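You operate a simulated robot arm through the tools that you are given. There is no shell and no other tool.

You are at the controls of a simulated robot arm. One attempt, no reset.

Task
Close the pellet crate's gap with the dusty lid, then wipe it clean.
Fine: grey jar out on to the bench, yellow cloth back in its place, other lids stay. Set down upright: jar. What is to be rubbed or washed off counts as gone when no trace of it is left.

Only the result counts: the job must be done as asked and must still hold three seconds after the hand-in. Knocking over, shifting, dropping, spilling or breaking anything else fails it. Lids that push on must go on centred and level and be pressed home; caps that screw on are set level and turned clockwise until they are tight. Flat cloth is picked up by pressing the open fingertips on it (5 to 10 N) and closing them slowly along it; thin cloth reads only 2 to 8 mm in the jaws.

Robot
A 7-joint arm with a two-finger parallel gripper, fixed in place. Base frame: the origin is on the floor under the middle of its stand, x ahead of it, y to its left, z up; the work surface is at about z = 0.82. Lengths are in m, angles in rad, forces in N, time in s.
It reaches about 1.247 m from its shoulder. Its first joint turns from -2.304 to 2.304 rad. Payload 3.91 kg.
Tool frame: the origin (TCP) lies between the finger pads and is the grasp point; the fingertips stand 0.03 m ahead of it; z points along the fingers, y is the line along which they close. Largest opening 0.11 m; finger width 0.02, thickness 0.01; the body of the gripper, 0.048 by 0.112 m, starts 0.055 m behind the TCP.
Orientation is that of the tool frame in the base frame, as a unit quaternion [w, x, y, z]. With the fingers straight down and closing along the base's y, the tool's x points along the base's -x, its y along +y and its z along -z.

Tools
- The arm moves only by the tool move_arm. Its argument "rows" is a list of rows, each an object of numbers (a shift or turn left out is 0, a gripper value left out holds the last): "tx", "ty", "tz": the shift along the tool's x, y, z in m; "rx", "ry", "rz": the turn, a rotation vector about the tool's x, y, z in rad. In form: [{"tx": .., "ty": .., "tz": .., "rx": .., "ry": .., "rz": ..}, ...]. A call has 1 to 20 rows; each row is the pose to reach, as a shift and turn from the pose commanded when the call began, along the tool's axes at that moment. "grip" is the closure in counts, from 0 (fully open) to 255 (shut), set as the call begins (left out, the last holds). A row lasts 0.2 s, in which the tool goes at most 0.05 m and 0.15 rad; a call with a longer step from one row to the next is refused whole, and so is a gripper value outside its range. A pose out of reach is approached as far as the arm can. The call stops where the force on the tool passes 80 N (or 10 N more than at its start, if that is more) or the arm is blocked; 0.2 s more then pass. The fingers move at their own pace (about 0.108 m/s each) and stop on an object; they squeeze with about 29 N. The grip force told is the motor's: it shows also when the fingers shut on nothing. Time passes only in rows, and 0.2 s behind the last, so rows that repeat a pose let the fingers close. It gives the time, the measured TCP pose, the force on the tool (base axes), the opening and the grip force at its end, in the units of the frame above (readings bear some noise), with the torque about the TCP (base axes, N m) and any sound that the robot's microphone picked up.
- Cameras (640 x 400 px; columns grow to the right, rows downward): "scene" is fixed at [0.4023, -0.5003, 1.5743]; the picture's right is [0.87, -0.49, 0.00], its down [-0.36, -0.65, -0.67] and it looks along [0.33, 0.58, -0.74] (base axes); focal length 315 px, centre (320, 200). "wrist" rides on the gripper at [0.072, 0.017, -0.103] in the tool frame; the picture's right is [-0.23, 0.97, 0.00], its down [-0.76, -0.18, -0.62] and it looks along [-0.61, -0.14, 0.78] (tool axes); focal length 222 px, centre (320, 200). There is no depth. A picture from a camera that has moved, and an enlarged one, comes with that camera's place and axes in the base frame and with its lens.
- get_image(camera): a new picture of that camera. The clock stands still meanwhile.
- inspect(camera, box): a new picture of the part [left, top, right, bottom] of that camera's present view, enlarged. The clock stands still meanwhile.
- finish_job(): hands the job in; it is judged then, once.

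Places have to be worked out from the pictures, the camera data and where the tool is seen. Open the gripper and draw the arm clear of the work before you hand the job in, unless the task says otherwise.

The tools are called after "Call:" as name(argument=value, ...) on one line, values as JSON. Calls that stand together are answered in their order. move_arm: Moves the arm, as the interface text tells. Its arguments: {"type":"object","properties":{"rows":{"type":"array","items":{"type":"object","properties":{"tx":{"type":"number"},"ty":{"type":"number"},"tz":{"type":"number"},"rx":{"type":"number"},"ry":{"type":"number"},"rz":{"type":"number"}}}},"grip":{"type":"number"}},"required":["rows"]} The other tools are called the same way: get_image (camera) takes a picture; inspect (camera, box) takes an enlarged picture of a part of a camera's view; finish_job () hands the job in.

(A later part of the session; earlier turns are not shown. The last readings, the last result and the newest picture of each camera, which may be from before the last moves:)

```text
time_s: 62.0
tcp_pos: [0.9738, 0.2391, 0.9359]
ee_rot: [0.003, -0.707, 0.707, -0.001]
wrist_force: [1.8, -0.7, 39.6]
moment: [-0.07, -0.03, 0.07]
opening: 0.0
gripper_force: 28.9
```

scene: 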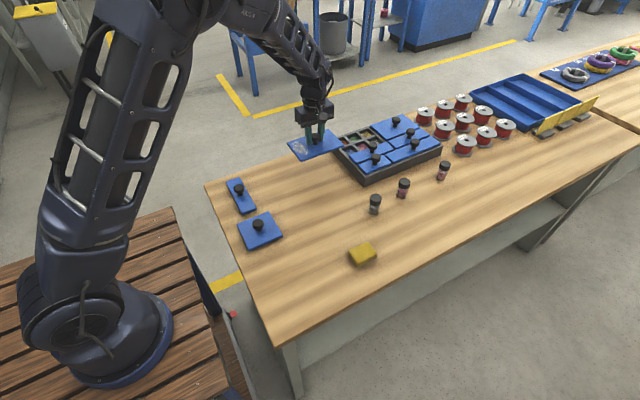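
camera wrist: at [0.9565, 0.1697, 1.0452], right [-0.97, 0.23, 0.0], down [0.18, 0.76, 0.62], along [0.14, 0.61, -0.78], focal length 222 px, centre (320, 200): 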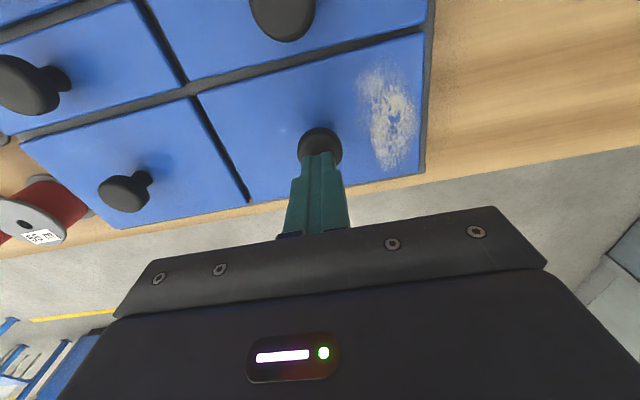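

At 40 N the lid doesn't move, with its top at the same height as its neighbours. I'll push a little further, to about 60 N, then let go.

Call:
move_arm(rows=[{"tz": 0.001}, {"tz": 0.002}, {"tz": 0.002}])

Call:
move_arm(rows=[{"tz": -0.004}, {"tz": -0.012}, {"tz": -0.03}, {"tz": -0.06}, {"tz": -0.1}, {"tz": -0.1}])

Call:
get_image(camera="wrist")

Call:
inspect(camera="scene", box=[320, 100, 460, 190])

```text
time_s: 62.8
tcp_pos: [0.973, 0.2392, 0.9367]
ee_rot: [-0.003, 0.707, -0.707, 0.003]
wrist_force: [8.8, -0.7, 67.2]
moment: [-0.07, -0.21, 0.01]
opening: 0.0002
gripper_force: 29.1
```

```text
time_s: 64.2
tcp_pos: [0.9732, 0.239, 1.0307]
ee_rot: [-0.001, 0.707, -0.707, 0.0]
wrist_force: [-0.2, 0.4, 0.8]
moment: [-0.03, -0.03, 0.01]
opening: 0.0001
gripper_force: 29.6
```

```text
taken
camera wrist: at [0.957, 0.1669, 1.1342], right [-0.97, 0.23, 0.0], down [0.18, 0.76, 0.62], along [0.14, 0.61, -0.78], focal length 222 px, centre (320, 200)
```

wrist: 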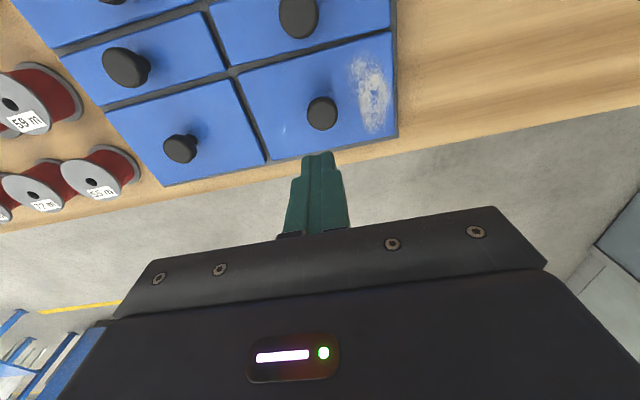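

```text
4.44 times, centred on (390, 145) of scene
camera zoom: at [0.4023, -0.5003, 1.5743], right [0.87, -0.49, 0.0], down [-0.36, -0.65, -0.67], along [0.33, 0.58, -0.74], focal length 1400 px, centre (9, 444)
```

zoom: 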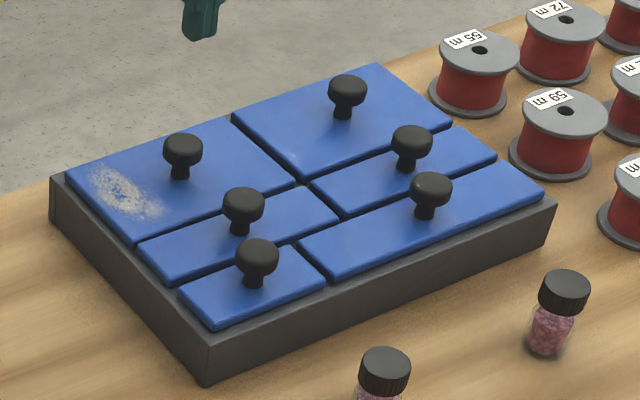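

The lid sits flush. Before wiping, I'll return to the exact opening viewpoint so I can compare the row-3 lid with the first pictures.

Call:
move_arm(rows=[{"tz": -0.02, "rz": 0.1}, {"tz": -0.04, "rz": 0.22}, {"tz": -0.06, "rz": 0.35}, {"tz": -0.07, "rz": 0.48, "ty": 0.01, "tx": 0.003}, {"tz": -0.07, "rz": 0.62, "ty": 0.02, "tx": 0.006}, {"tz": -0.07, "rz": 0.76, "ty": 0.03, "tx": 0.009}, {"tz": -0.07, "rz": 0.9, "ty": 0.04, "tx": 0.012}, {"tz": -0.07, "rz": 1.04, "ty": 0.05, "tx": 0.015}, {"tz": -0.07, "rz": 1.18, "ty": 0.0526, "tx": 0.0164}, {"tz": -0.07, "rz": 1.32, "ty": 0.0526, "tx": 0.0164}, {"tz": -0.07, "rz": 1.45, "ty": 0.0526, "tx": 0.0164}, {"tz": -0.07, "rz": 1.5708, "ty": 0.0526, "tx": 0.0164}, {"tz": -0.07, "rz": 1.5708, "ty": 0.0526, "tx": 0.0164}], grip=0)

Call:
inspect(camera="wrist", box=[200, 30, 400, 240])

Call:
inspect(camera="wrist", box=[290, 40, 390, 190])

```text
time_s: 67.0
tcp_pos: [0.92, 0.2233, 1.1014]
ee_rot: [0.0, 0.001, 1.0, -0.001]
wrist_force: [1.5, 0.2, 0.3]
moment: [0.0, -0.02, 0.05]
opening: 0.1102
gripper_force: 0.0
```

```text
1.90 times, centred on (300, 135) of wrist
camera zoom: at [0.8483, 0.2404, 1.2045], right [0.23, 0.97, 0.0], down [0.76, -0.18, 0.62], along [0.61, -0.14, -0.78], focal length 423 px, centre (358, 324)
```

zoom: 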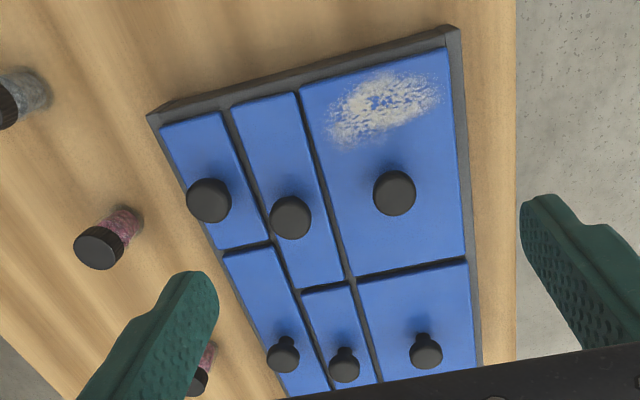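

```text
2.67 times, centred on (340, 115) of wrist
camera zoom: at [0.8483, 0.2404, 1.2045], right [0.23, 0.97, 0.0], down [0.76, -0.18, 0.62], along [0.61, -0.14, -0.78], focal length 592 px, centre (267, 427)
```

zoom: 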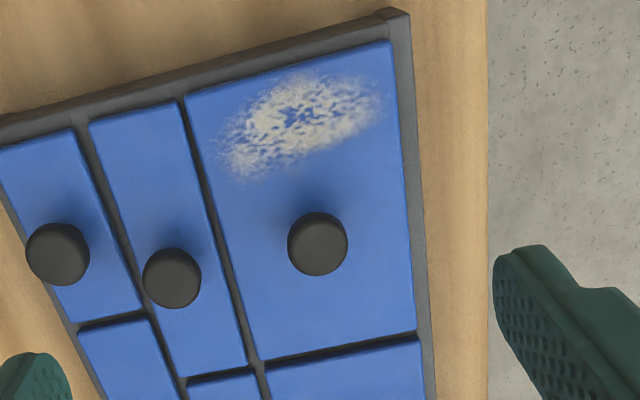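

The overall picture matches the opening view. I'll zoom into the grooves around the row-3 lid to measure any remaining yaw.

Call:
inspect(camera="wrist", box=[280, 65, 340, 105])

Call:
inspect(camera="wrist", box=[320, 150, 400, 200])

Call:
inspect(camera="scene", box=[345, 135, 405, 175])

Call:
inspect(camera="scene", box=[375, 130, 415, 160])

```text
10.00 times, centred on (310, 85) of wrist
camera zoom: at [0.8483, 0.2404, 1.2045], right [0.23, 0.97, 0.0], down [0.76, -0.18, 0.62], along [0.61, -0.14, -0.78], focal length 2221 px, centre (420, 1350)
```

zoom: 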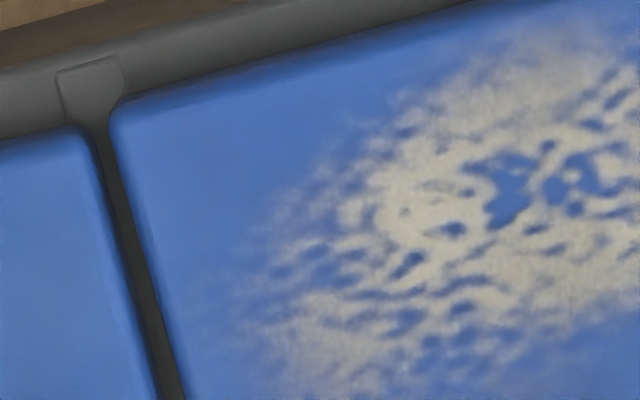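

```text
8.00 times, centred on (360, 175) of wrist
camera zoom: at [0.8483, 0.2404, 1.2045], right [0.23, 0.97, 0.0], down [0.76, -0.18, 0.62], along [0.61, -0.14, -0.78], focal length 1777 px, centre (0, 400)
```

zoom: 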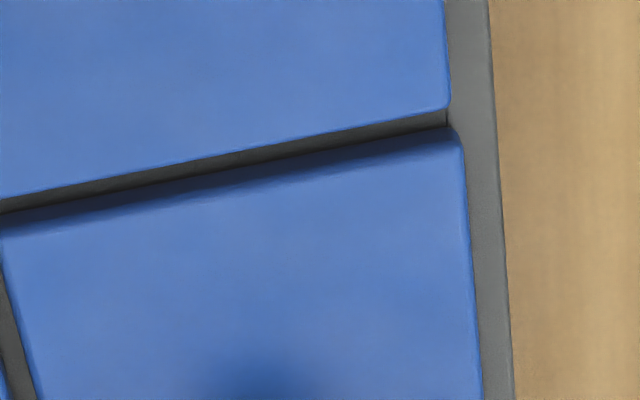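

```text
10.00 times, centred on (375, 155) of scene
camera zoom: at [0.4023, -0.5003, 1.5743], right [0.87, -0.49, 0.0], down [-0.36, -0.65, -0.67], along [0.33, 0.58, -0.74], focal length 3150 px, centre (-230, 650)
```

zoom: 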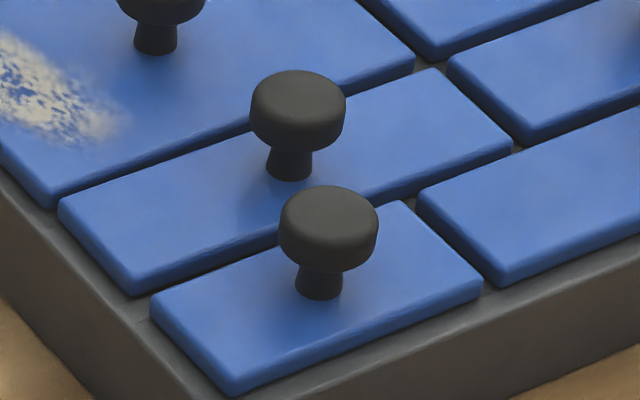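

```text
13.33 times, centred on (395, 145) of scene
camera zoom: at [0.4023, -0.5003, 1.5743], right [0.87, -0.49, 0.0], down [-0.36, -0.65, -0.67], along [0.33, 0.58, -0.74], focal length 4200 px, centre (-680, 933)
```

zoom: 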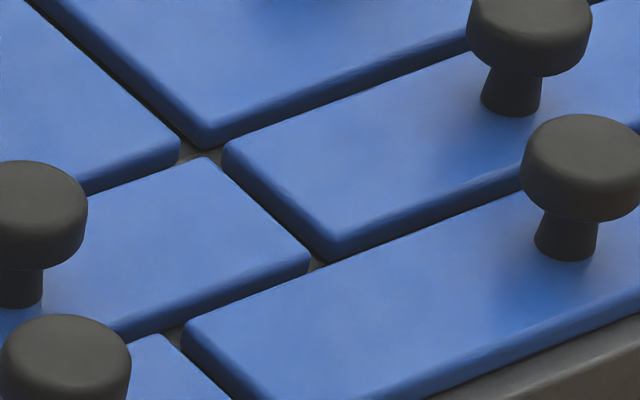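

The row-3 lid's edges run parallel with its row neighbour to within about half a degree, so it seems reseated. To be sure it's home, I'll press its knob gently with closed fingers and compare the contact height with 0.9365.

Call:
move_arm(rows=[{"tx": -0.013, "ty": -0.016, "tz": 0.02}, {"tx": -0.026, "ty": -0.032, "tz": 0.04}, {"tx": -0.039, "ty": -0.048, "tz": 0.06}, {"tx": -0.0527, "ty": -0.0643, "tz": 0.08}, {"tx": -0.0527, "ty": -0.0643, "tz": 0.1}, {"tx": -0.0527, "ty": -0.0643, "tz": 0.12}, {"tx": -0.0527, "ty": -0.0643, "tz": 0.141}, {"tx": -0.0527, "ty": -0.0643, "tz": 0.141}], grip=255)

Call:
get_image(camera="wrist")

Call:
inspect(camera="scene", box=[340, 100, 420, 180])

```text
time_s: 68.8
tcp_pos: [0.9733, 0.1587, 0.96]
ee_rot: [0.0, 0.0, 1.0, 0.0]
wrist_force: [-0.6, -0.4, -0.4]
moment: [-0.01, -0.01, 0.0]
opening: 0.0001
gripper_force: 29.3
```

```text
taken
camera wrist: at [0.9002, 0.1765, 1.0634], right [0.23, 0.97, 0.0], down [0.76, -0.18, 0.62], along [0.61, -0.14, -0.78], focal length 222 px, centre (320, 200)
```

wrist: 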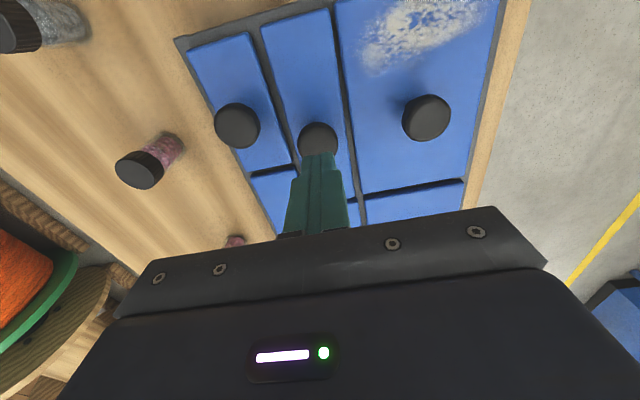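

```text
5.00 times, centred on (380, 140) of scene
camera zoom: at [0.4023, -0.5003, 1.5743], right [0.87, -0.49, 0.0], down [-0.36, -0.65, -0.67], along [0.33, 0.58, -0.74], focal length 1575 px, centre (20, 500)
```

zoom: 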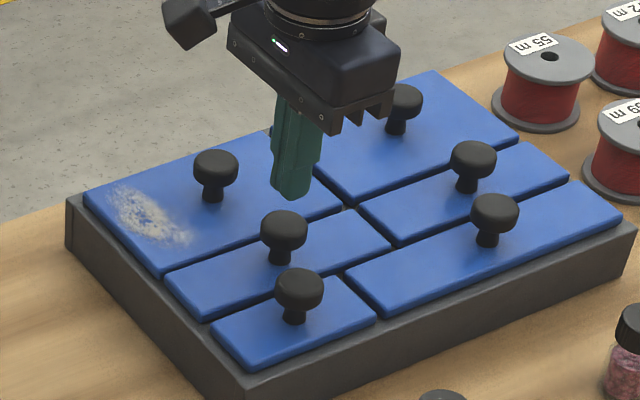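

The knob is under the tips to within about 3 mm. I'll lower onto it gently.

Call:
move_arm(rows=[{"tx": 0.002, "tz": 0.008}, {"tx": 0.002, "tz": 0.015}, {"tx": 0.002, "tz": 0.019}, {"tx": 0.002, "tz": 0.021}, {"tx": 0.002, "tz": 0.022}])

Call:
move_arm(rows=[{"tz": 0.001}, {"tz": 0.002}])

```text
time_s: 70.0
tcp_pos: [0.9715, 0.1595, 0.9386]
ee_rot: [-0.001, 0.0, 1.0, 0.0]
wrist_force: [-0.9, -0.6, -0.2]
moment: [0.01, 0.02, -0.01]
opening: 0.0
gripper_force: 29.1
```

```text
time_s: 70.6
tcp_pos: [0.9719, 0.1588, 0.9373]
ee_rot: [0.0, 0.0, 1.0, 0.001]
wrist_force: [-0.8, 1.0, 4.5]
moment: [0.0, 0.02, -0.01]
opening: 0.0
gripper_force: 29.3
```

Contact comes at the same height as on the lid I just seated, so this one is home too. One light extra press, then I'll retract.

Call:
move_arm(rows=[{"tz": 0.001}, {"tz": 0.002}, {"tz": 0.003}])

Call:
move_arm(rows=[{"tz": -0.004}, {"tz": -0.015}, {"tz": -0.04}, {"tz": -0.08}, {"tz": -0.12}, {"tz": -0.12}])

Call:
inspect(camera="scene", box=[320, 100, 460, 190])

Call:
inspect(camera="scene", box=[330, 220, 400, 280])

```text
time_s: 71.4
tcp_pos: [0.9708, 0.1585, 0.9368]
ee_rot: [0.002, 0.0, 1.0, 0.001]
wrist_force: [-3.7, 0.2, 38.2]
moment: [0.03, 0.26, 0.09]
opening: 0.0002
gripper_force: 28.8
```

```text
time_s: 72.8
tcp_pos: [0.9709, 0.1572, 1.0539]
ee_rot: [0.0, 0.001, 1.0, 0.0]
wrist_force: [0.5, 0.6, 0.0]
moment: [0.01, 0.01, 0.06]
opening: 0.0004
gripper_force: 28.5
```

```text
4.44 times, centred on (390, 145) of scene
camera zoom: at [0.4023, -0.5003, 1.5743], right [0.87, -0.49, 0.0], down [-0.36, -0.65, -0.67], along [0.33, 0.58, -0.74], focal length 1400 px, centre (9, 444)
```

zoom: 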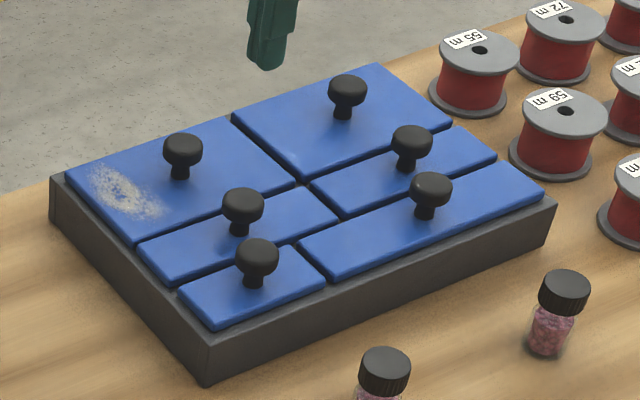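

```text
6.67 times, centred on (365, 250) of scene
camera zoom: at [0.4023, -0.5003, 1.5743], right [0.87, -0.49, 0.0], down [-0.36, -0.65, -0.67], along [0.33, 0.58, -0.74], focal length 2100 px, centre (20, -133)
```

zoom: 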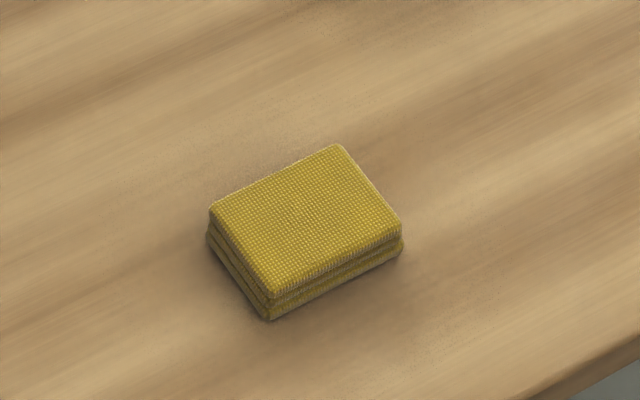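

Both lids are home and everything else is in place. The yellow cloth is a folded pad of about 67 x 44 x 17 mm, centred near (0.7375, -0.148). I'll go above it with open fingers.

Call:
move_arm(rows=[{"tx": 0.02, "ty": -0.026}, {"tx": 0.045, "ty": -0.058}, {"tx": 0.07, "ty": -0.091}, {"tx": 0.095, "ty": -0.124}, {"tx": 0.12, "ty": -0.157}, {"tx": 0.145, "ty": -0.189}, {"tx": 0.17, "ty": -0.222}, {"tx": 0.195, "ty": -0.255}, {"tx": 0.218, "ty": -0.285}, {"tx": 0.2335, "ty": -0.305, "tz": 0.02}, {"tx": 0.2335, "ty": -0.305, "tz": 0.05}, {"tx": 0.2335, "ty": -0.305, "tz": 0.07}, {"tx": 0.2335, "ty": -0.305, "tz": 0.07}], grip=0)

Call:
get_image(camera="wrist")

Call:
get_image(camera="scene")

```text
time_s: 75.6
tcp_pos: [0.7377, -0.1469, 0.9833]
ee_rot: [0.0, 0.0, 1.0, 0.0]
wrist_force: [-0.3, -0.1, 0.8]
moment: [0.0, 0.02, 0.0]
opening: 0.1102
gripper_force: 0.0
```

```text
taken
camera wrist: at [0.6656, -0.1291, 1.0863], right [0.23, 0.97, 0.0], down [0.76, -0.18, 0.62], along [0.61, -0.14, -0.78], focal length 222 px, centre (320, 200)
```

wrist: 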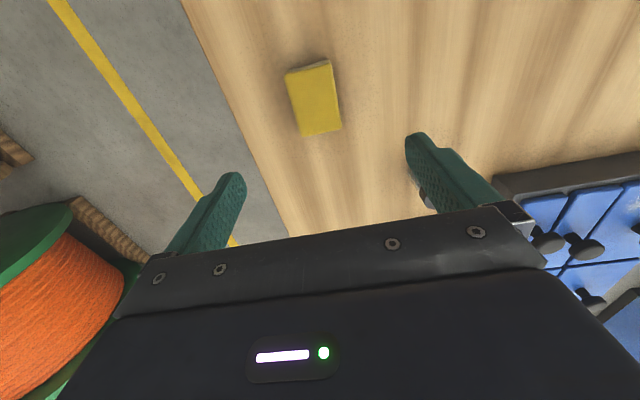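

```text
taken
```

scene: 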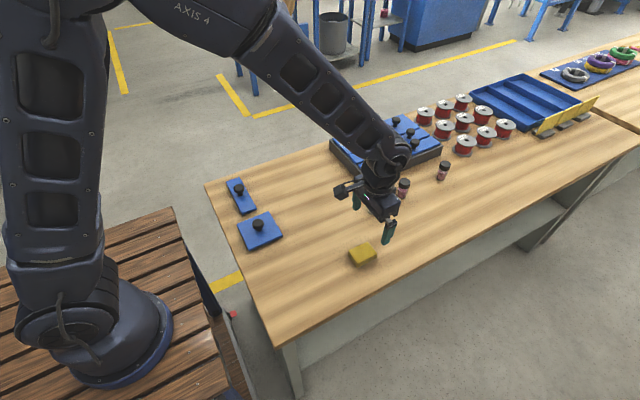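

Call:
inspect(camera="wrist", box=[260, 40, 370, 150])

Call:
inspect(camera="scene", box=[330, 220, 400, 280])

```text
3.64 times, centred on (315, 95) of wrist
camera zoom: at [0.6656, -0.1291, 1.0863], right [0.23, 0.97, 0.0], down [0.76, -0.18, 0.62], along [0.61, -0.14, -0.78], focal length 808 px, centre (338, 582)
```

zoom: 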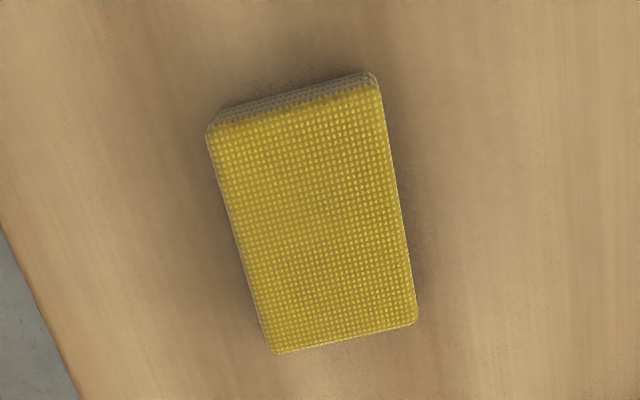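

```text
6.67 times, centred on (365, 250) of scene
camera zoom: at [0.4023, -0.5003, 1.5743], right [0.87, -0.49, 0.0], down [-0.36, -0.65, -0.67], along [0.33, 0.58, -0.74], focal length 2100 px, centre (20, -133)
```

zoom: 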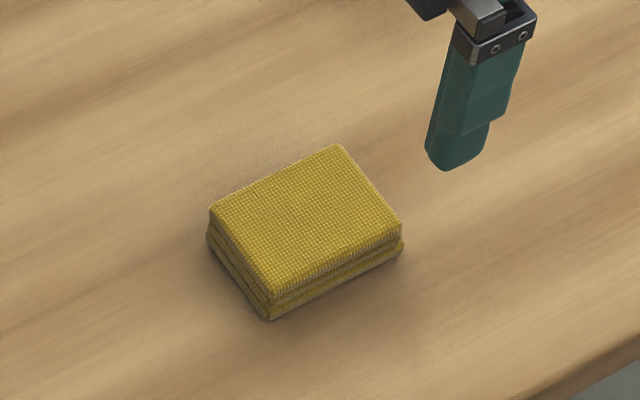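

The pad's centre measures (0.731, -0.150), square to the axes. I'll centre over it and lower to just above the bench, with the tips about 6 mm up.

Call:
move_arm(rows=[{"tx": 0.0055, "ty": -0.004, "tz": 0.02}, {"tx": 0.0055, "ty": -0.004, "tz": 0.05}, {"tx": 0.0055, "ty": -0.004, "tz": 0.08}, {"tx": 0.0055, "ty": -0.004, "tz": 0.105}, {"tx": 0.0055, "ty": -0.004, "tz": 0.12}, {"tx": 0.0055, "ty": -0.004, "tz": 0.127}, {"tx": 0.0055, "ty": -0.004, "tz": 0.127}])

Call:
inspect(camera="wrist", box=[180, 40, 460, 250])

Call:
inspect(camera="scene", box=[330, 220, 400, 280])

```text
time_s: 77.2
tcp_pos: [0.7326, -0.1504, 0.8567]
ee_rot: [0.0, 0.0, 1.0, 0.001]
wrist_force: [0.2, 0.3, 1.0]
moment: [-0.04, 0.01, 0.02]
opening: 0.1099
gripper_force: 0.1
```

```text
1.90 times, centred on (320, 145) of wrist
camera zoom: at [0.6602, -0.1328, 0.9599], right [0.23, 0.97, 0.0], down [0.76, -0.18, 0.62], along [0.61, -0.14, -0.78], focal length 423 px, centre (320, 305)
```

zoom: 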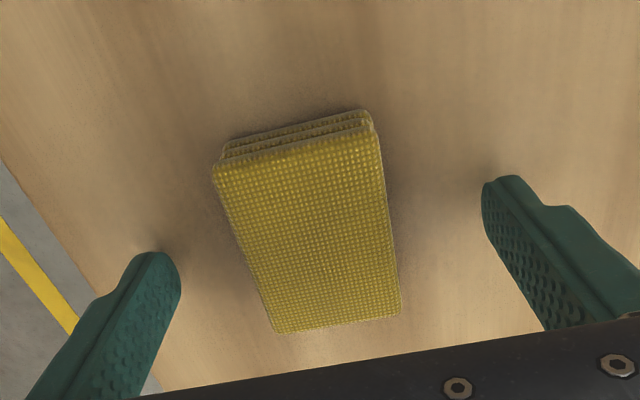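

```text
6.67 times, centred on (365, 250) of scene
camera zoom: at [0.4023, -0.5003, 1.5743], right [0.87, -0.49, 0.0], down [-0.36, -0.65, -0.67], along [0.33, 0.58, -0.74], focal length 2100 px, centre (20, -133)
```

zoom: 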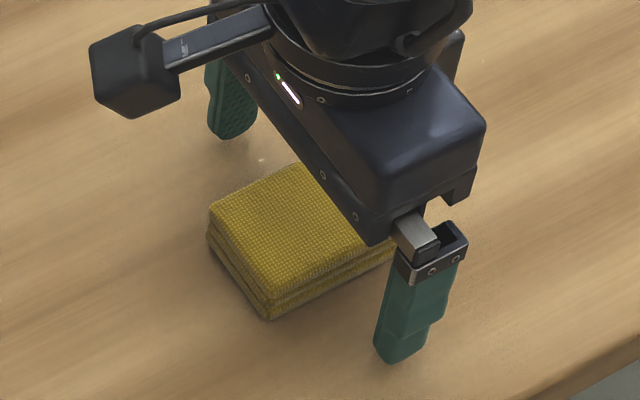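

The pad is centred between the fingers. I'll lower 1.5 mm more, so the pad's underside sticks out below the tips, and close on its sides.

Call:
move_arm(rows=[{"tz": 0.0015}, {"tz": 0.0015}], grip=140)

Call:
move_arm(rows=[{"tz": 0}, {"tz": 0}, {"tz": 0}, {"tz": 0}], grip=255)

Call:
inspect(camera="wrist", box=[180, 40, 460, 250])

Call:
inspect(camera="scene", box=[330, 220, 400, 280])

```text
time_s: 77.8
tcp_pos: [0.7328, -0.1503, 0.8551]
ee_rot: [0.0, 0.0, 1.0, 0.0]
wrist_force: [-0.6, -0.4, -1.0]
moment: [-0.02, 0.0, 0.02]
opening: 0.0498
gripper_force: 0.0
```

```text
time_s: 78.8
tcp_pos: [0.7321, -0.1506, 0.8549]
ee_rot: [0.0, 0.0, 1.0, 0.0]
wrist_force: [-0.3, 0.2, 0.9]
moment: [0.02, 0.01, -0.03]
opening: 0.047
gripper_force: 28.8
```

```text
1.90 times, centred on (320, 145) of wrist
camera zoom: at [0.6602, -0.1327, 0.9585], right [0.23, 0.97, 0.0], down [0.76, -0.18, 0.62], along [0.61, -0.14, -0.78], focal length 423 px, centre (320, 305)
```

zoom: 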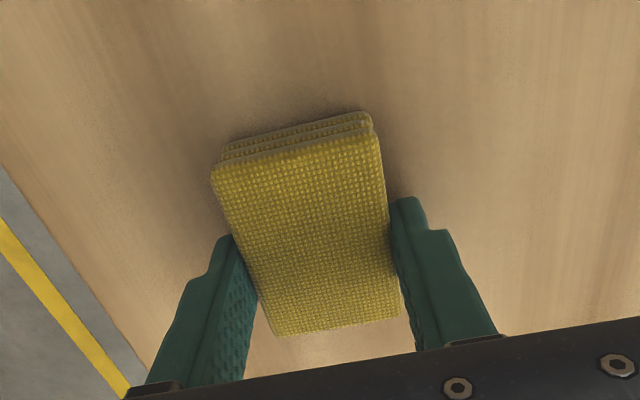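

```text
6.67 times, centred on (365, 250) of scene
camera zoom: at [0.4023, -0.5003, 1.5743], right [0.87, -0.49, 0.0], down [-0.36, -0.65, -0.67], along [0.33, 0.58, -0.74], focal length 2100 px, centre (20, -133)
```

zoom: 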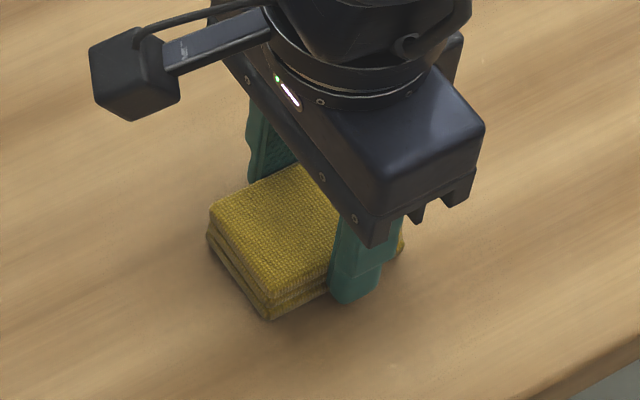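

The pad is firmly held at 47 mm. The TCP was about (0.732, -0.150, 0.855), which I'll use to put it back. I'll lift slowly.

Call:
move_arm(rows=[{"tz": -0.002}, {"tz": -0.006}, {"tz": -0.012}, {"tz": -0.02}, {"tz": -0.03}, {"tz": -0.04}, {"tz": -0.05}, {"tz": -0.06}, {"tz": -0.072}, {"tz": -0.084}, {"tz": -0.096}, {"tz": -0.108}, {"tz": -0.12}, {"tz": -0.132}, {"tz": -0.14}, {"tz": -0.145}, {"tz": -0.145}])

Call:
inspect(camera="wrist", box=[180, 40, 460, 250])

Call:
inspect(camera="scene", box=[330, 180, 430, 280])

```text
time_s: 82.4
tcp_pos: [0.7317, -0.151, 0.9992]
ee_rot: [0.0, 0.0, 1.0, -0.001]
wrist_force: [0.2, -0.2, -0.2]
moment: [-0.03, 0.01, -0.01]
opening: 0.0467
gripper_force: 29.3
```

```text
1.90 times, centred on (320, 145) of wrist
camera zoom: at [0.6595, -0.1332, 1.103], right [0.23, 0.97, 0.0], down [0.76, -0.18, 0.62], along [0.61, -0.14, -0.78], focal length 423 px, centre (320, 305)
```

zoom: 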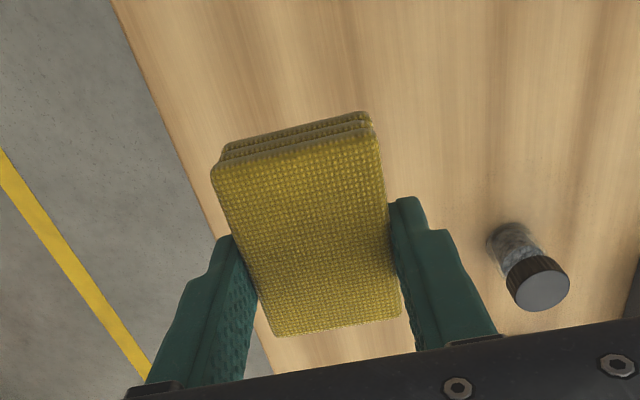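

```text
4.00 times, centred on (380, 230) of scene
camera zoom: at [0.4023, -0.5003, 1.5743], right [0.87, -0.49, 0.0], down [-0.36, -0.65, -0.67], along [0.33, 0.58, -0.74], focal length 1260 px, centre (80, 80)
```

zoom: 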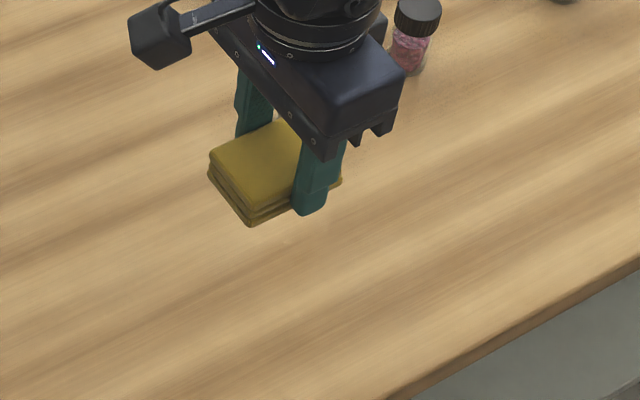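

The pad is secure. I'll carry it at z = 1.0 over the lid's dusty end, near (0.910, 0.240).

Call:
move_arm(rows=[{"tx": -0.004, "ty": 0.008}, {"tx": -0.012, "ty": 0.026}, {"tx": -0.024, "ty": 0.052}, {"tx": -0.037, "ty": 0.08}, {"tx": -0.05, "ty": 0.108}, {"tx": -0.063, "ty": 0.136}, {"tx": -0.076, "ty": 0.164}, {"tx": -0.089, "ty": 0.192}, {"tx": -0.102, "ty": 0.22}, {"tx": -0.115, "ty": 0.248}, {"tx": -0.128, "ty": 0.276}, {"tx": -0.14, "ty": 0.304}, {"tx": -0.152, "ty": 0.332}, {"tx": -0.163, "ty": 0.356}, {"tx": -0.172, "ty": 0.376}, {"tx": -0.177, "ty": 0.387}, {"tx": -0.178, "ty": 0.39}, {"tx": -0.178, "ty": 0.39}])

Call:
get_image(camera="wrist")

Call:
inspect(camera="scene", box=[310, 80, 430, 180])

```text
time_s: 86.2
tcp_pos: [0.9106, 0.239, 1.0008]
ee_rot: [0.0, 0.0, 1.0, 0.0]
wrist_force: [-0.2, -0.5, -0.2]
moment: [0.0, 0.01, -0.03]
opening: 0.0468
gripper_force: 28.9
```

```text
taken
camera wrist: at [0.8377, 0.2568, 1.1029], right [0.23, 0.97, 0.0], down [0.76, -0.18, 0.62], along [0.61, -0.14, -0.78], focal length 222 px, centre (320, 200)
```

wrist: 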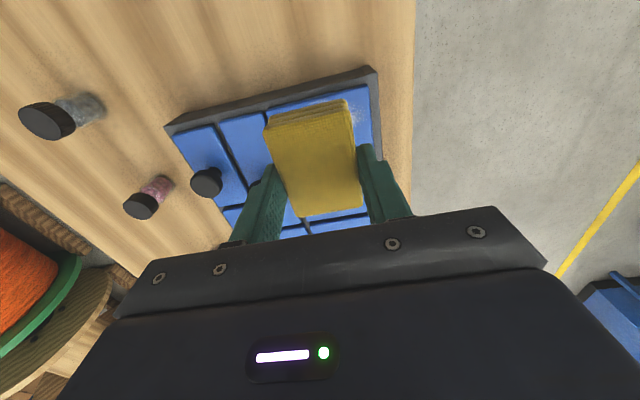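

```text
4.00 times, centred on (370, 130) of scene
camera zoom: at [0.4023, -0.5003, 1.5743], right [0.87, -0.49, 0.0], down [-0.36, -0.65, -0.67], along [0.33, 0.58, -0.74], focal length 1260 px, centre (120, 480)
```

zoom: 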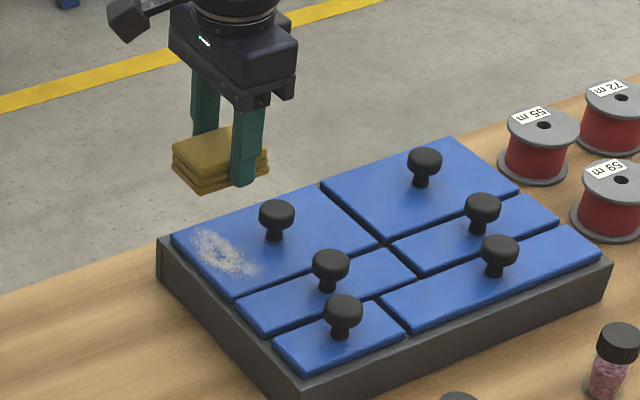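

The pad hangs just above the dusty end with a clear margin to the knob. I'll lower to about 7 mm above the lid, then find contact in 1 mm steps.

Call:
move_arm(rows=[{"tz": 0.006}, {"tz": 0.016}, {"tz": 0.028}, {"tz": 0.04}, {"tz": 0.052}, {"tz": 0.064}, {"tz": 0.074}, {"tz": 0.08}, {"tz": 0.083}, {"tz": 0.083}])

Call:
move_arm(rows=[{"tz": 0.001}, {"tz": 0.002}, {"tz": 0.003}, {"tz": 0.004}])

Call:
move_arm(rows=[{"tz": 0.001}, {"tz": 0.002}])

```text
time_s: 88.4
tcp_pos: [0.9099, 0.2397, 0.9168]
ee_rot: [0.0, 0.0, 1.0, 0.0]
wrist_force: [-0.6, 0.4, -0.4]
moment: [0.03, 0.01, 0.02]
opening: 0.0468
gripper_force: 28.8
```

```text
time_s: 89.4
tcp_pos: [0.9111, 0.2397, 0.9128]
ee_rot: [0.0, 0.0, 1.0, 0.0]
wrist_force: [0.3, 0.3, -0.9]
moment: [0.04, 0.0, 0.04]
opening: 0.0467
gripper_force: 29.2
```

```text
time_s: 90.0
tcp_pos: [0.9106, 0.2396, 0.91]
ee_rot: [0.0, 0.0, 1.0, 0.0]
wrist_force: [0.0, -0.4, -0.5]
moment: [0.01, -0.02, 0.04]
opening: 0.0467
gripper_force: 29.0
```

Call:
move_arm(rows=[{"tz": 0.001}, {"tz": 0.001}])

Call:
move_arm(rows=[{"tz": 0.001}, {"tz": 0.001}])

```text
time_s: 90.6
tcp_pos: [0.9095, 0.2391, 0.9106]
ee_rot: [0.0, -0.001, 1.0, 0.001]
wrist_force: [-2.5, -0.1, 7.7]
moment: [-0.02, 0.02, 0.01]
opening: 0.0467
gripper_force: 29.2
```

```text
time_s: 91.2
tcp_pos: [0.9107, 0.2392, 0.9105]
ee_rot: [0.001, 0.0, 1.0, 0.0]
wrist_force: [-1.8, -0.7, 21.6]
moment: [-0.04, 0.05, 0.02]
opening: 0.0466
gripper_force: 28.8
```

Contact at about 8–20 N. I'll ease back 1 mm to roughly 10 N and make the first wiping stroke across the dust along y, staying off the neighbouring lid.

Call:
move_arm(rows=[{"tz": -0.001}, {"tz": -0.001, "ty": -0.007}, {"tz": -0.001, "ty": -0.014}, {"tz": -0.001, "ty": -0.021}, {"tz": -0.001, "ty": -0.027}, {"tz": -0.001, "ty": -0.027}])

Call:
get_image(camera="wrist")

Call:
inspect(camera="scene", box=[320, 100, 420, 180])

```text
time_s: 92.6
tcp_pos: [0.9089, 0.2135, 0.9104]
ee_rot: [0.0, 0.0, 1.0, 0.0]
wrist_force: [-0.7, 7.9, 20.2]
moment: [0.25, -0.07, 0.08]
opening: 0.0469
gripper_force: 29.1
```

```text
taken
camera wrist: at [0.8373, 0.2299, 1.0133], right [0.23, 0.97, 0.0], down [0.76, -0.18, 0.62], along [0.61, -0.14, -0.78], focal length 222 px, centre (320, 200)
```

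wrist: 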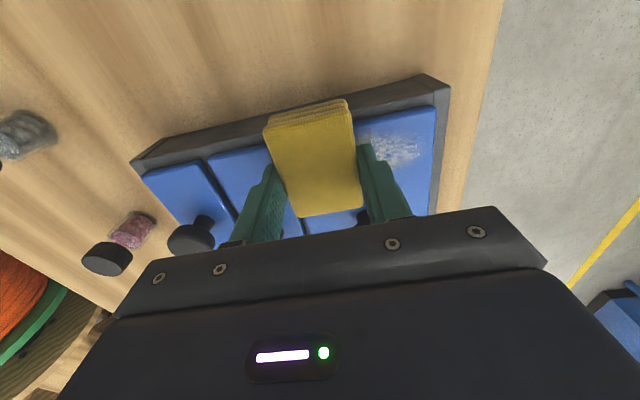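

```text
5.00 times, centred on (370, 140) of scene
camera zoom: at [0.4023, -0.5003, 1.5743], right [0.87, -0.49, 0.0], down [-0.36, -0.65, -0.67], along [0.33, 0.58, -0.74], focal length 1575 px, centre (70, 500)
```

zoom: 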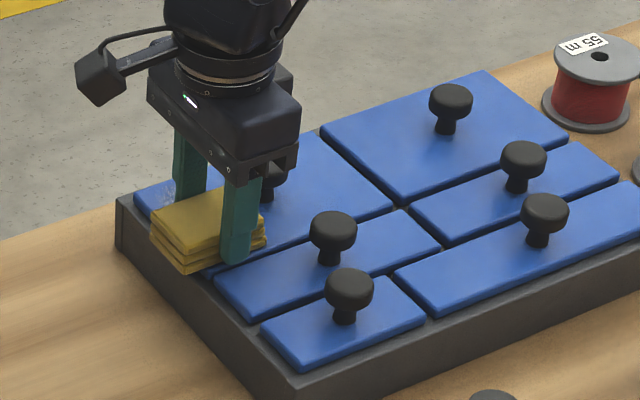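

The stroke went fine, with 20 N down and 8 N of drag and the lid staying put. I'll ease the pressure slightly and stroke back toward +y, then return.

Call:
move_arm(rows=[{"tz": -0.0005, "ty": 0.006}, {"tz": -0.0005, "ty": 0.013}, {"tz": -0.0005, "ty": 0.02}, {"tz": -0.0005, "ty": 0.027}, {"tz": -0.0005, "ty": 0.034}, {"tz": -0.0005, "ty": 0.041}, {"tz": -0.0005, "ty": 0.048}, {"tz": -0.0005, "ty": 0.055}, {"tz": -0.0005, "ty": 0.057}])

Call:
get_image(camera="wrist")

Call:
inspect(camera="scene", box=[320, 100, 420, 180])

```text
time_s: 94.6
tcp_pos: [0.91, 0.2696, 0.9098]
ee_rot: [0.0, 0.0, 1.0, 0.0]
wrist_force: [-0.2, -1.3, 1.8]
moment: [-0.04, 0.05, 0.01]
opening: 0.0468
gripper_force: 29.0
```

```text
taken
camera wrist: at [0.8377, 0.2871, 1.0134], right [0.23, 0.97, 0.0], down [0.76, -0.18, 0.62], along [0.61, -0.14, -0.78], focal length 222 px, centre (320, 200)
```

wrist: 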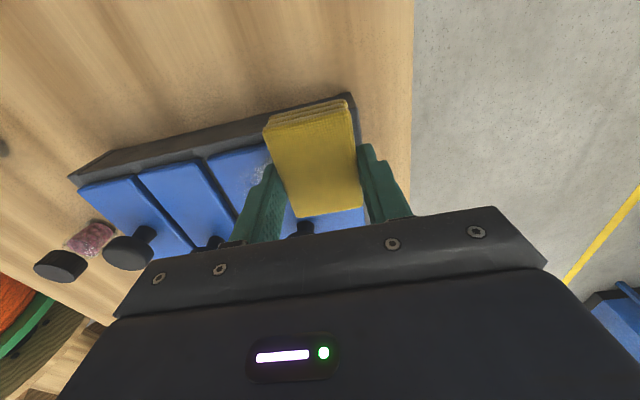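

```text
5.00 times, centred on (370, 140) of scene
camera zoom: at [0.4023, -0.5003, 1.5743], right [0.87, -0.49, 0.0], down [-0.36, -0.65, -0.67], along [0.33, 0.58, -0.74], focal length 1575 px, centre (70, 500)
```

zoom: 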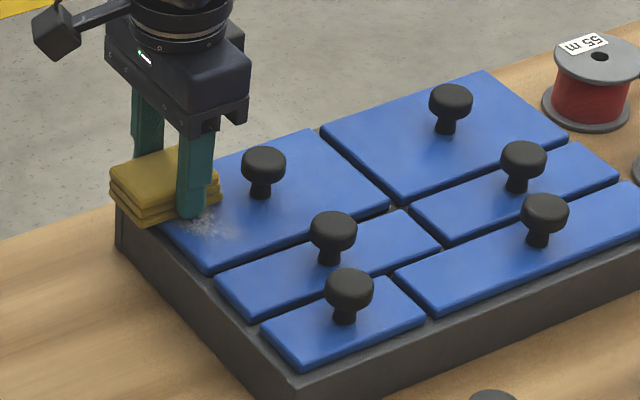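

The dust is fading. Pressure is now light at 2 N, so I'll add about 1 mm and make a full there-and-back pass.

Call:
move_arm(rows=[{"tz": 0.001}, {"tz": 0.001, "ty": -0.008}, {"tz": 0.001, "ty": -0.016}, {"tz": 0.001, "ty": -0.024}, {"tz": 0.001, "ty": -0.032}, {"tz": 0.001, "ty": -0.04}, {"tz": 0.001, "ty": -0.048}, {"tz": 0.001, "ty": -0.056}, {"tz": 0.001, "ty": -0.048}, {"tz": 0.001, "ty": -0.04}, {"tz": 0.001, "ty": -0.032}, {"tz": 0.001, "ty": -0.024}, {"tz": 0.001, "ty": -0.016}, {"tz": 0.001, "ty": -0.008}, {"tz": 0.001, "ty": 0}])

Call:
get_image(camera="wrist")

Call:
inspect(camera="scene", box=[320, 100, 420, 180])

```text
time_s: 97.8
tcp_pos: [0.9096, 0.2712, 0.9095]
ee_rot: [0.0, 0.0, 1.0, -0.001]
wrist_force: [0.1, -5.6, 16.2]
moment: [-0.2, 0.02, -0.01]
opening: 0.047
gripper_force: 28.8
```

```text
taken
camera wrist: at [0.8372, 0.2874, 1.0129], right [0.23, 0.97, 0.0], down [0.76, -0.18, 0.62], along [0.61, -0.14, -0.78], focal length 222 px, centre (320, 200)
```

wrist: 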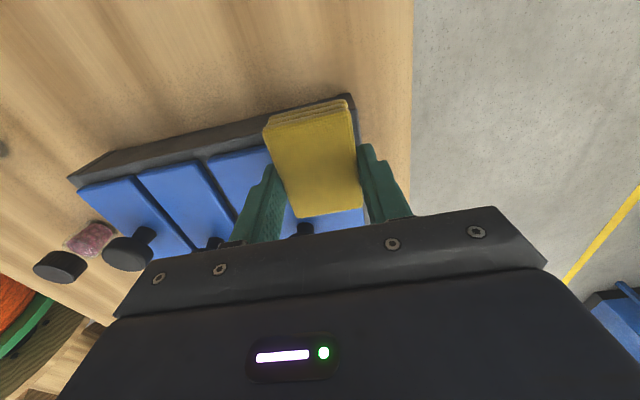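

```text
5.00 times, centred on (370, 140) of scene
camera zoom: at [0.4023, -0.5003, 1.5743], right [0.87, -0.49, 0.0], down [-0.36, -0.65, -0.67], along [0.33, 0.58, -0.74], focal length 1575 px, centre (70, 500)
```

zoom: 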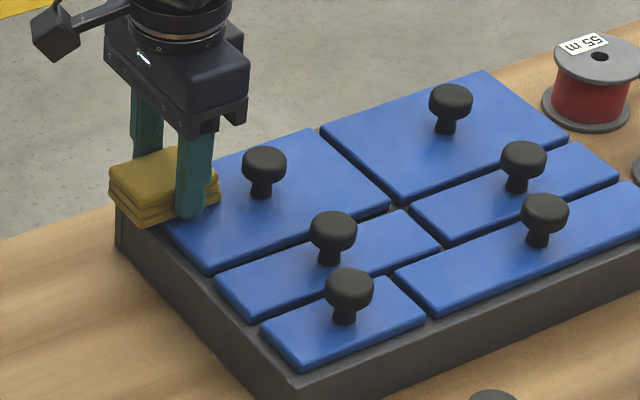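

The visible part is clean. I'll make another there-and-back pass shifted 3 mm toward the knob to catch the dust's inner margin.

Call:
move_arm(rows=[{"tx": -0.0015}, {"tx": -0.003, "ty": -0.008}, {"tx": -0.003, "ty": -0.016}, {"tx": -0.003, "ty": -0.024}, {"tx": -0.003, "ty": -0.032}, {"tx": -0.003, "ty": -0.04}, {"tx": -0.003, "ty": -0.048}, {"tx": -0.003, "ty": -0.057}, {"tx": -0.003, "ty": -0.048}, {"tx": -0.003, "ty": -0.04}, {"tx": -0.003, "ty": -0.032}, {"tx": -0.003, "ty": -0.024}, {"tx": -0.003, "ty": -0.016}, {"tx": -0.003, "ty": -0.008}, {"tx": -0.003, "ty": 0}])

Call:
move_arm(rows=[{"tz": -0.004}, {"tz": -0.012}, {"tz": -0.024}, {"tz": -0.04}, {"tz": -0.056}, {"tz": -0.072}, {"tz": -0.086}, {"tz": -0.09}, {"tz": -0.09, "tx": 0.01}, {"tz": -0.09, "tx": 0.03}, {"tz": -0.09, "tx": 0.055}, {"tz": -0.09, "tx": 0.08}, {"tz": -0.09, "tx": 0.1}, {"tz": -0.09, "tx": 0.1}])

Call:
inspect(camera="scene", box=[320, 110, 410, 180])

Call:
get_image(camera="wrist")

```text
time_s: 101.0
tcp_pos: [0.9113, 0.2695, 0.9096]
ee_rot: [0.0, 0.0, 1.0, 0.0]
wrist_force: [-0.5, -2.5, 6.7]
moment: [-0.08, 0.0, 0.01]
opening: 0.0469
gripper_force: 29.2
```

```text
time_s: 104.0
tcp_pos: [0.8132, 0.2692, 1.0]
ee_rot: [0.0, -0.001, 1.0, 0.0]
wrist_force: [-0.5, 0.1, -0.4]
moment: [0.04, -0.01, -0.04]
opening: 0.0469
gripper_force: 29.1
```

```text
5.71 times, centred on (365, 145) of scene
camera zoom: at [0.4023, -0.5003, 1.5743], right [0.87, -0.49, 0.0], down [-0.36, -0.65, -0.67], along [0.33, 0.58, -0.74], focal length 1800 px, centre (63, 514)
```

zoom: 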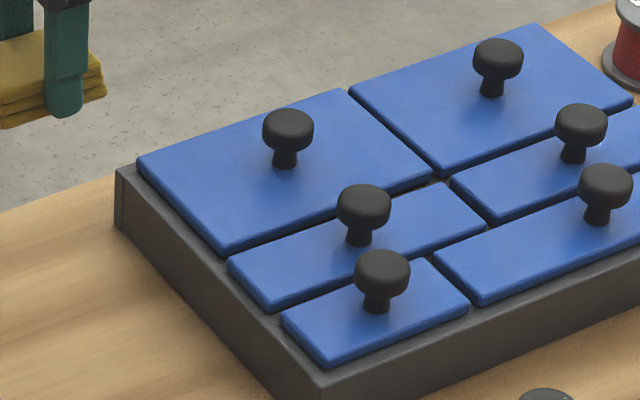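

```text
taken
camera wrist: at [0.7412, 0.2864, 1.1028], right [0.23, 0.97, 0.0], down [0.76, -0.18, 0.62], along [0.61, -0.14, -0.78], focal length 222 px, centre (320, 200)
```

wrist: 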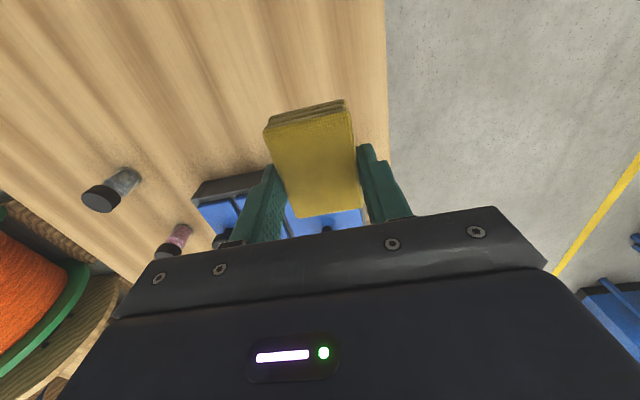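

The lid looks clean. I'll zoom in hard to look for any trace of dust and check that wiping didn't shift the lid.

Call:
inspect(camera="scene", box=[330, 120, 370, 150])

Call:
inspect(camera="scene", box=[320, 100, 460, 190])

```text
13.33 times, centred on (350, 135) of scene
camera zoom: at [0.4023, -0.5003, 1.5743], right [0.87, -0.49, 0.0], down [-0.36, -0.65, -0.67], along [0.33, 0.58, -0.74], focal length 4200 px, centre (-80, 1067)
```

zoom: 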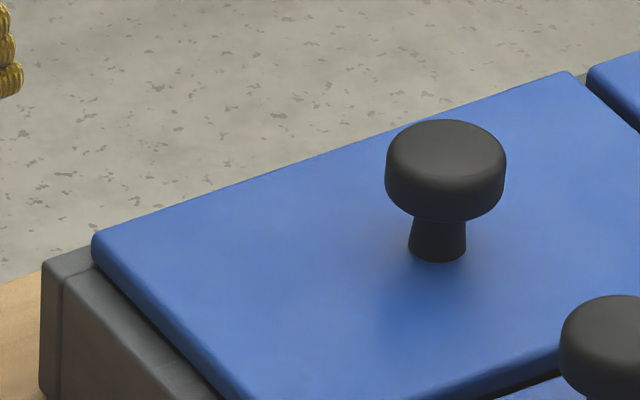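

```text
4.44 times, centred on (390, 145) of scene
camera zoom: at [0.4023, -0.5003, 1.5743], right [0.87, -0.49, 0.0], down [-0.36, -0.65, -0.67], along [0.33, 0.58, -0.74], focal length 1400 px, centre (9, 444)
```

zoom: 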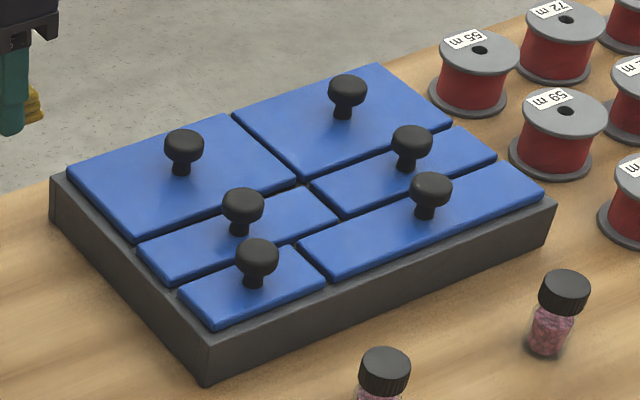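

There's no trace of dust in the scene view. The lid may have moved a millimetre or two, so I'll view it closely with the wrist camera from the side while still holding the pad.

Call:
move_arm(rows=[{"tz": -0.01, "ty": -0.015, "tx": -0.005}, {"tz": -0.02, "ty": -0.035, "tx": -0.017}, {"tz": -0.03, "ty": -0.055, "tx": -0.03}, {"tz": -0.03, "ty": -0.075, "tx": -0.043}, {"tz": -0.03, "ty": -0.095, "tx": -0.055}, {"tz": -0.03, "ty": -0.115, "tx": -0.063}, {"tz": -0.03, "ty": -0.13, "tx": -0.067}, {"tz": -0.03, "ty": -0.13, "tx": -0.067}])

Call:
get_image(camera="wrist")

Call:
inspect(camera="wrist", box=[340, 60, 500, 180])

```text
time_s: 105.8
tcp_pos: [0.8801, 0.1403, 1.0288]
ee_rot: [0.0, 0.0, 1.0, 0.0]
wrist_force: [-0.3, -0.2, 0.0]
moment: [0.0, 0.01, 0.02]
opening: 0.047
gripper_force: 28.8
```

```text
taken
camera wrist: at [0.8082, 0.1562, 1.1323], right [0.23, 0.97, 0.0], down [0.76, -0.18, 0.62], along [0.61, -0.14, -0.78], focal length 222 px, centre (320, 200)
```

wrist: 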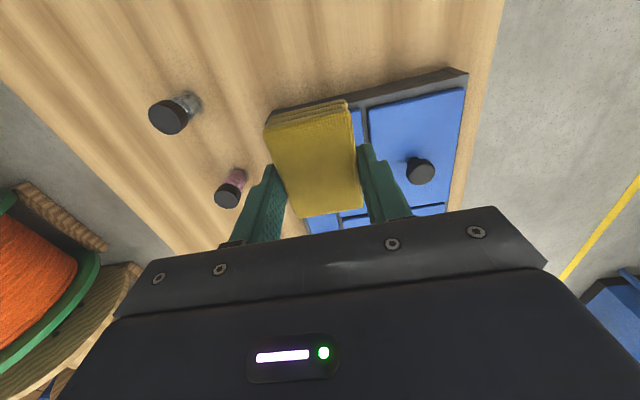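

```text
3.33 times, centred on (420, 120) of wrist
camera zoom: at [0.8082, 0.1562, 1.1323], right [0.23, 0.97, 0.0], down [0.76, -0.18, 0.62], along [0.61, -0.14, -0.78], focal length 740 px, centre (-13, 467)
```

zoom: 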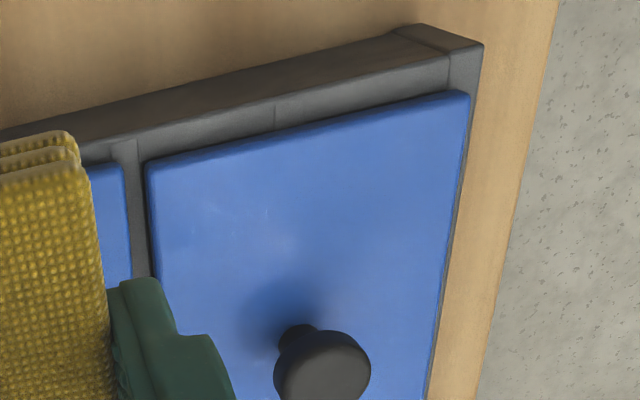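

Clean, apart from maybe a few faint specks I want to check, and the lid has crept about 1.5–2 mm toward +y. I'll zoom closer to look for remaining traces.

Call:
inspect(camera="wrist", box=[370, 80, 460, 145])

Call:
inspect(camera="scene", box=[333, 128, 361, 150])

```text
6.15 times, centred on (415, 112) of wrist
camera zoom: at [0.8082, 0.1562, 1.1323], right [0.23, 0.97, 0.0], down [0.76, -0.18, 0.62], along [0.61, -0.14, -0.78], focal length 1367 px, centre (-265, 738)
```

zoom: 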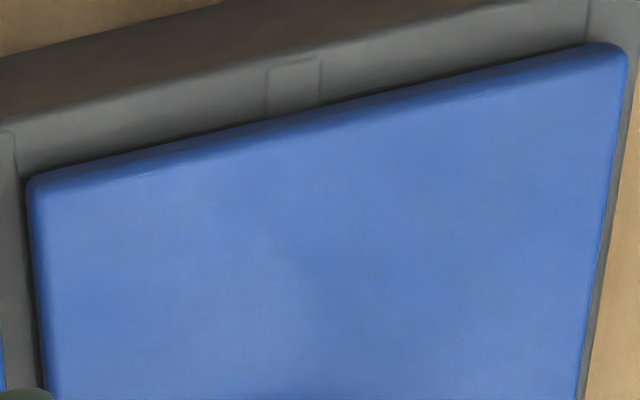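

```text
16.00 times, centred on (347, 139) of scene
camera zoom: at [0.4023, -0.5003, 1.5743], right [0.87, -0.49, 0.0], down [-0.36, -0.65, -0.67], along [0.33, 0.58, -0.74], focal length 5040 px, centre (-112, 1176)
```

zoom: 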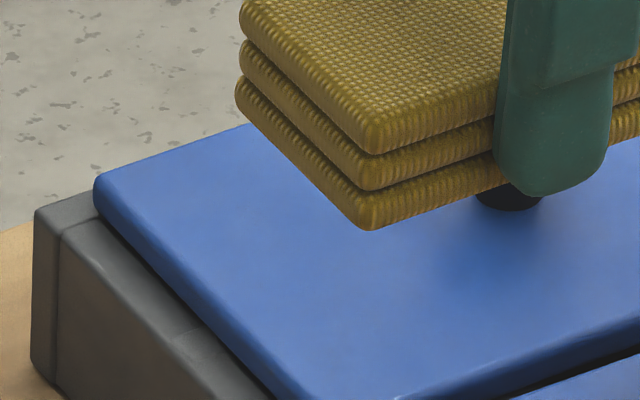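

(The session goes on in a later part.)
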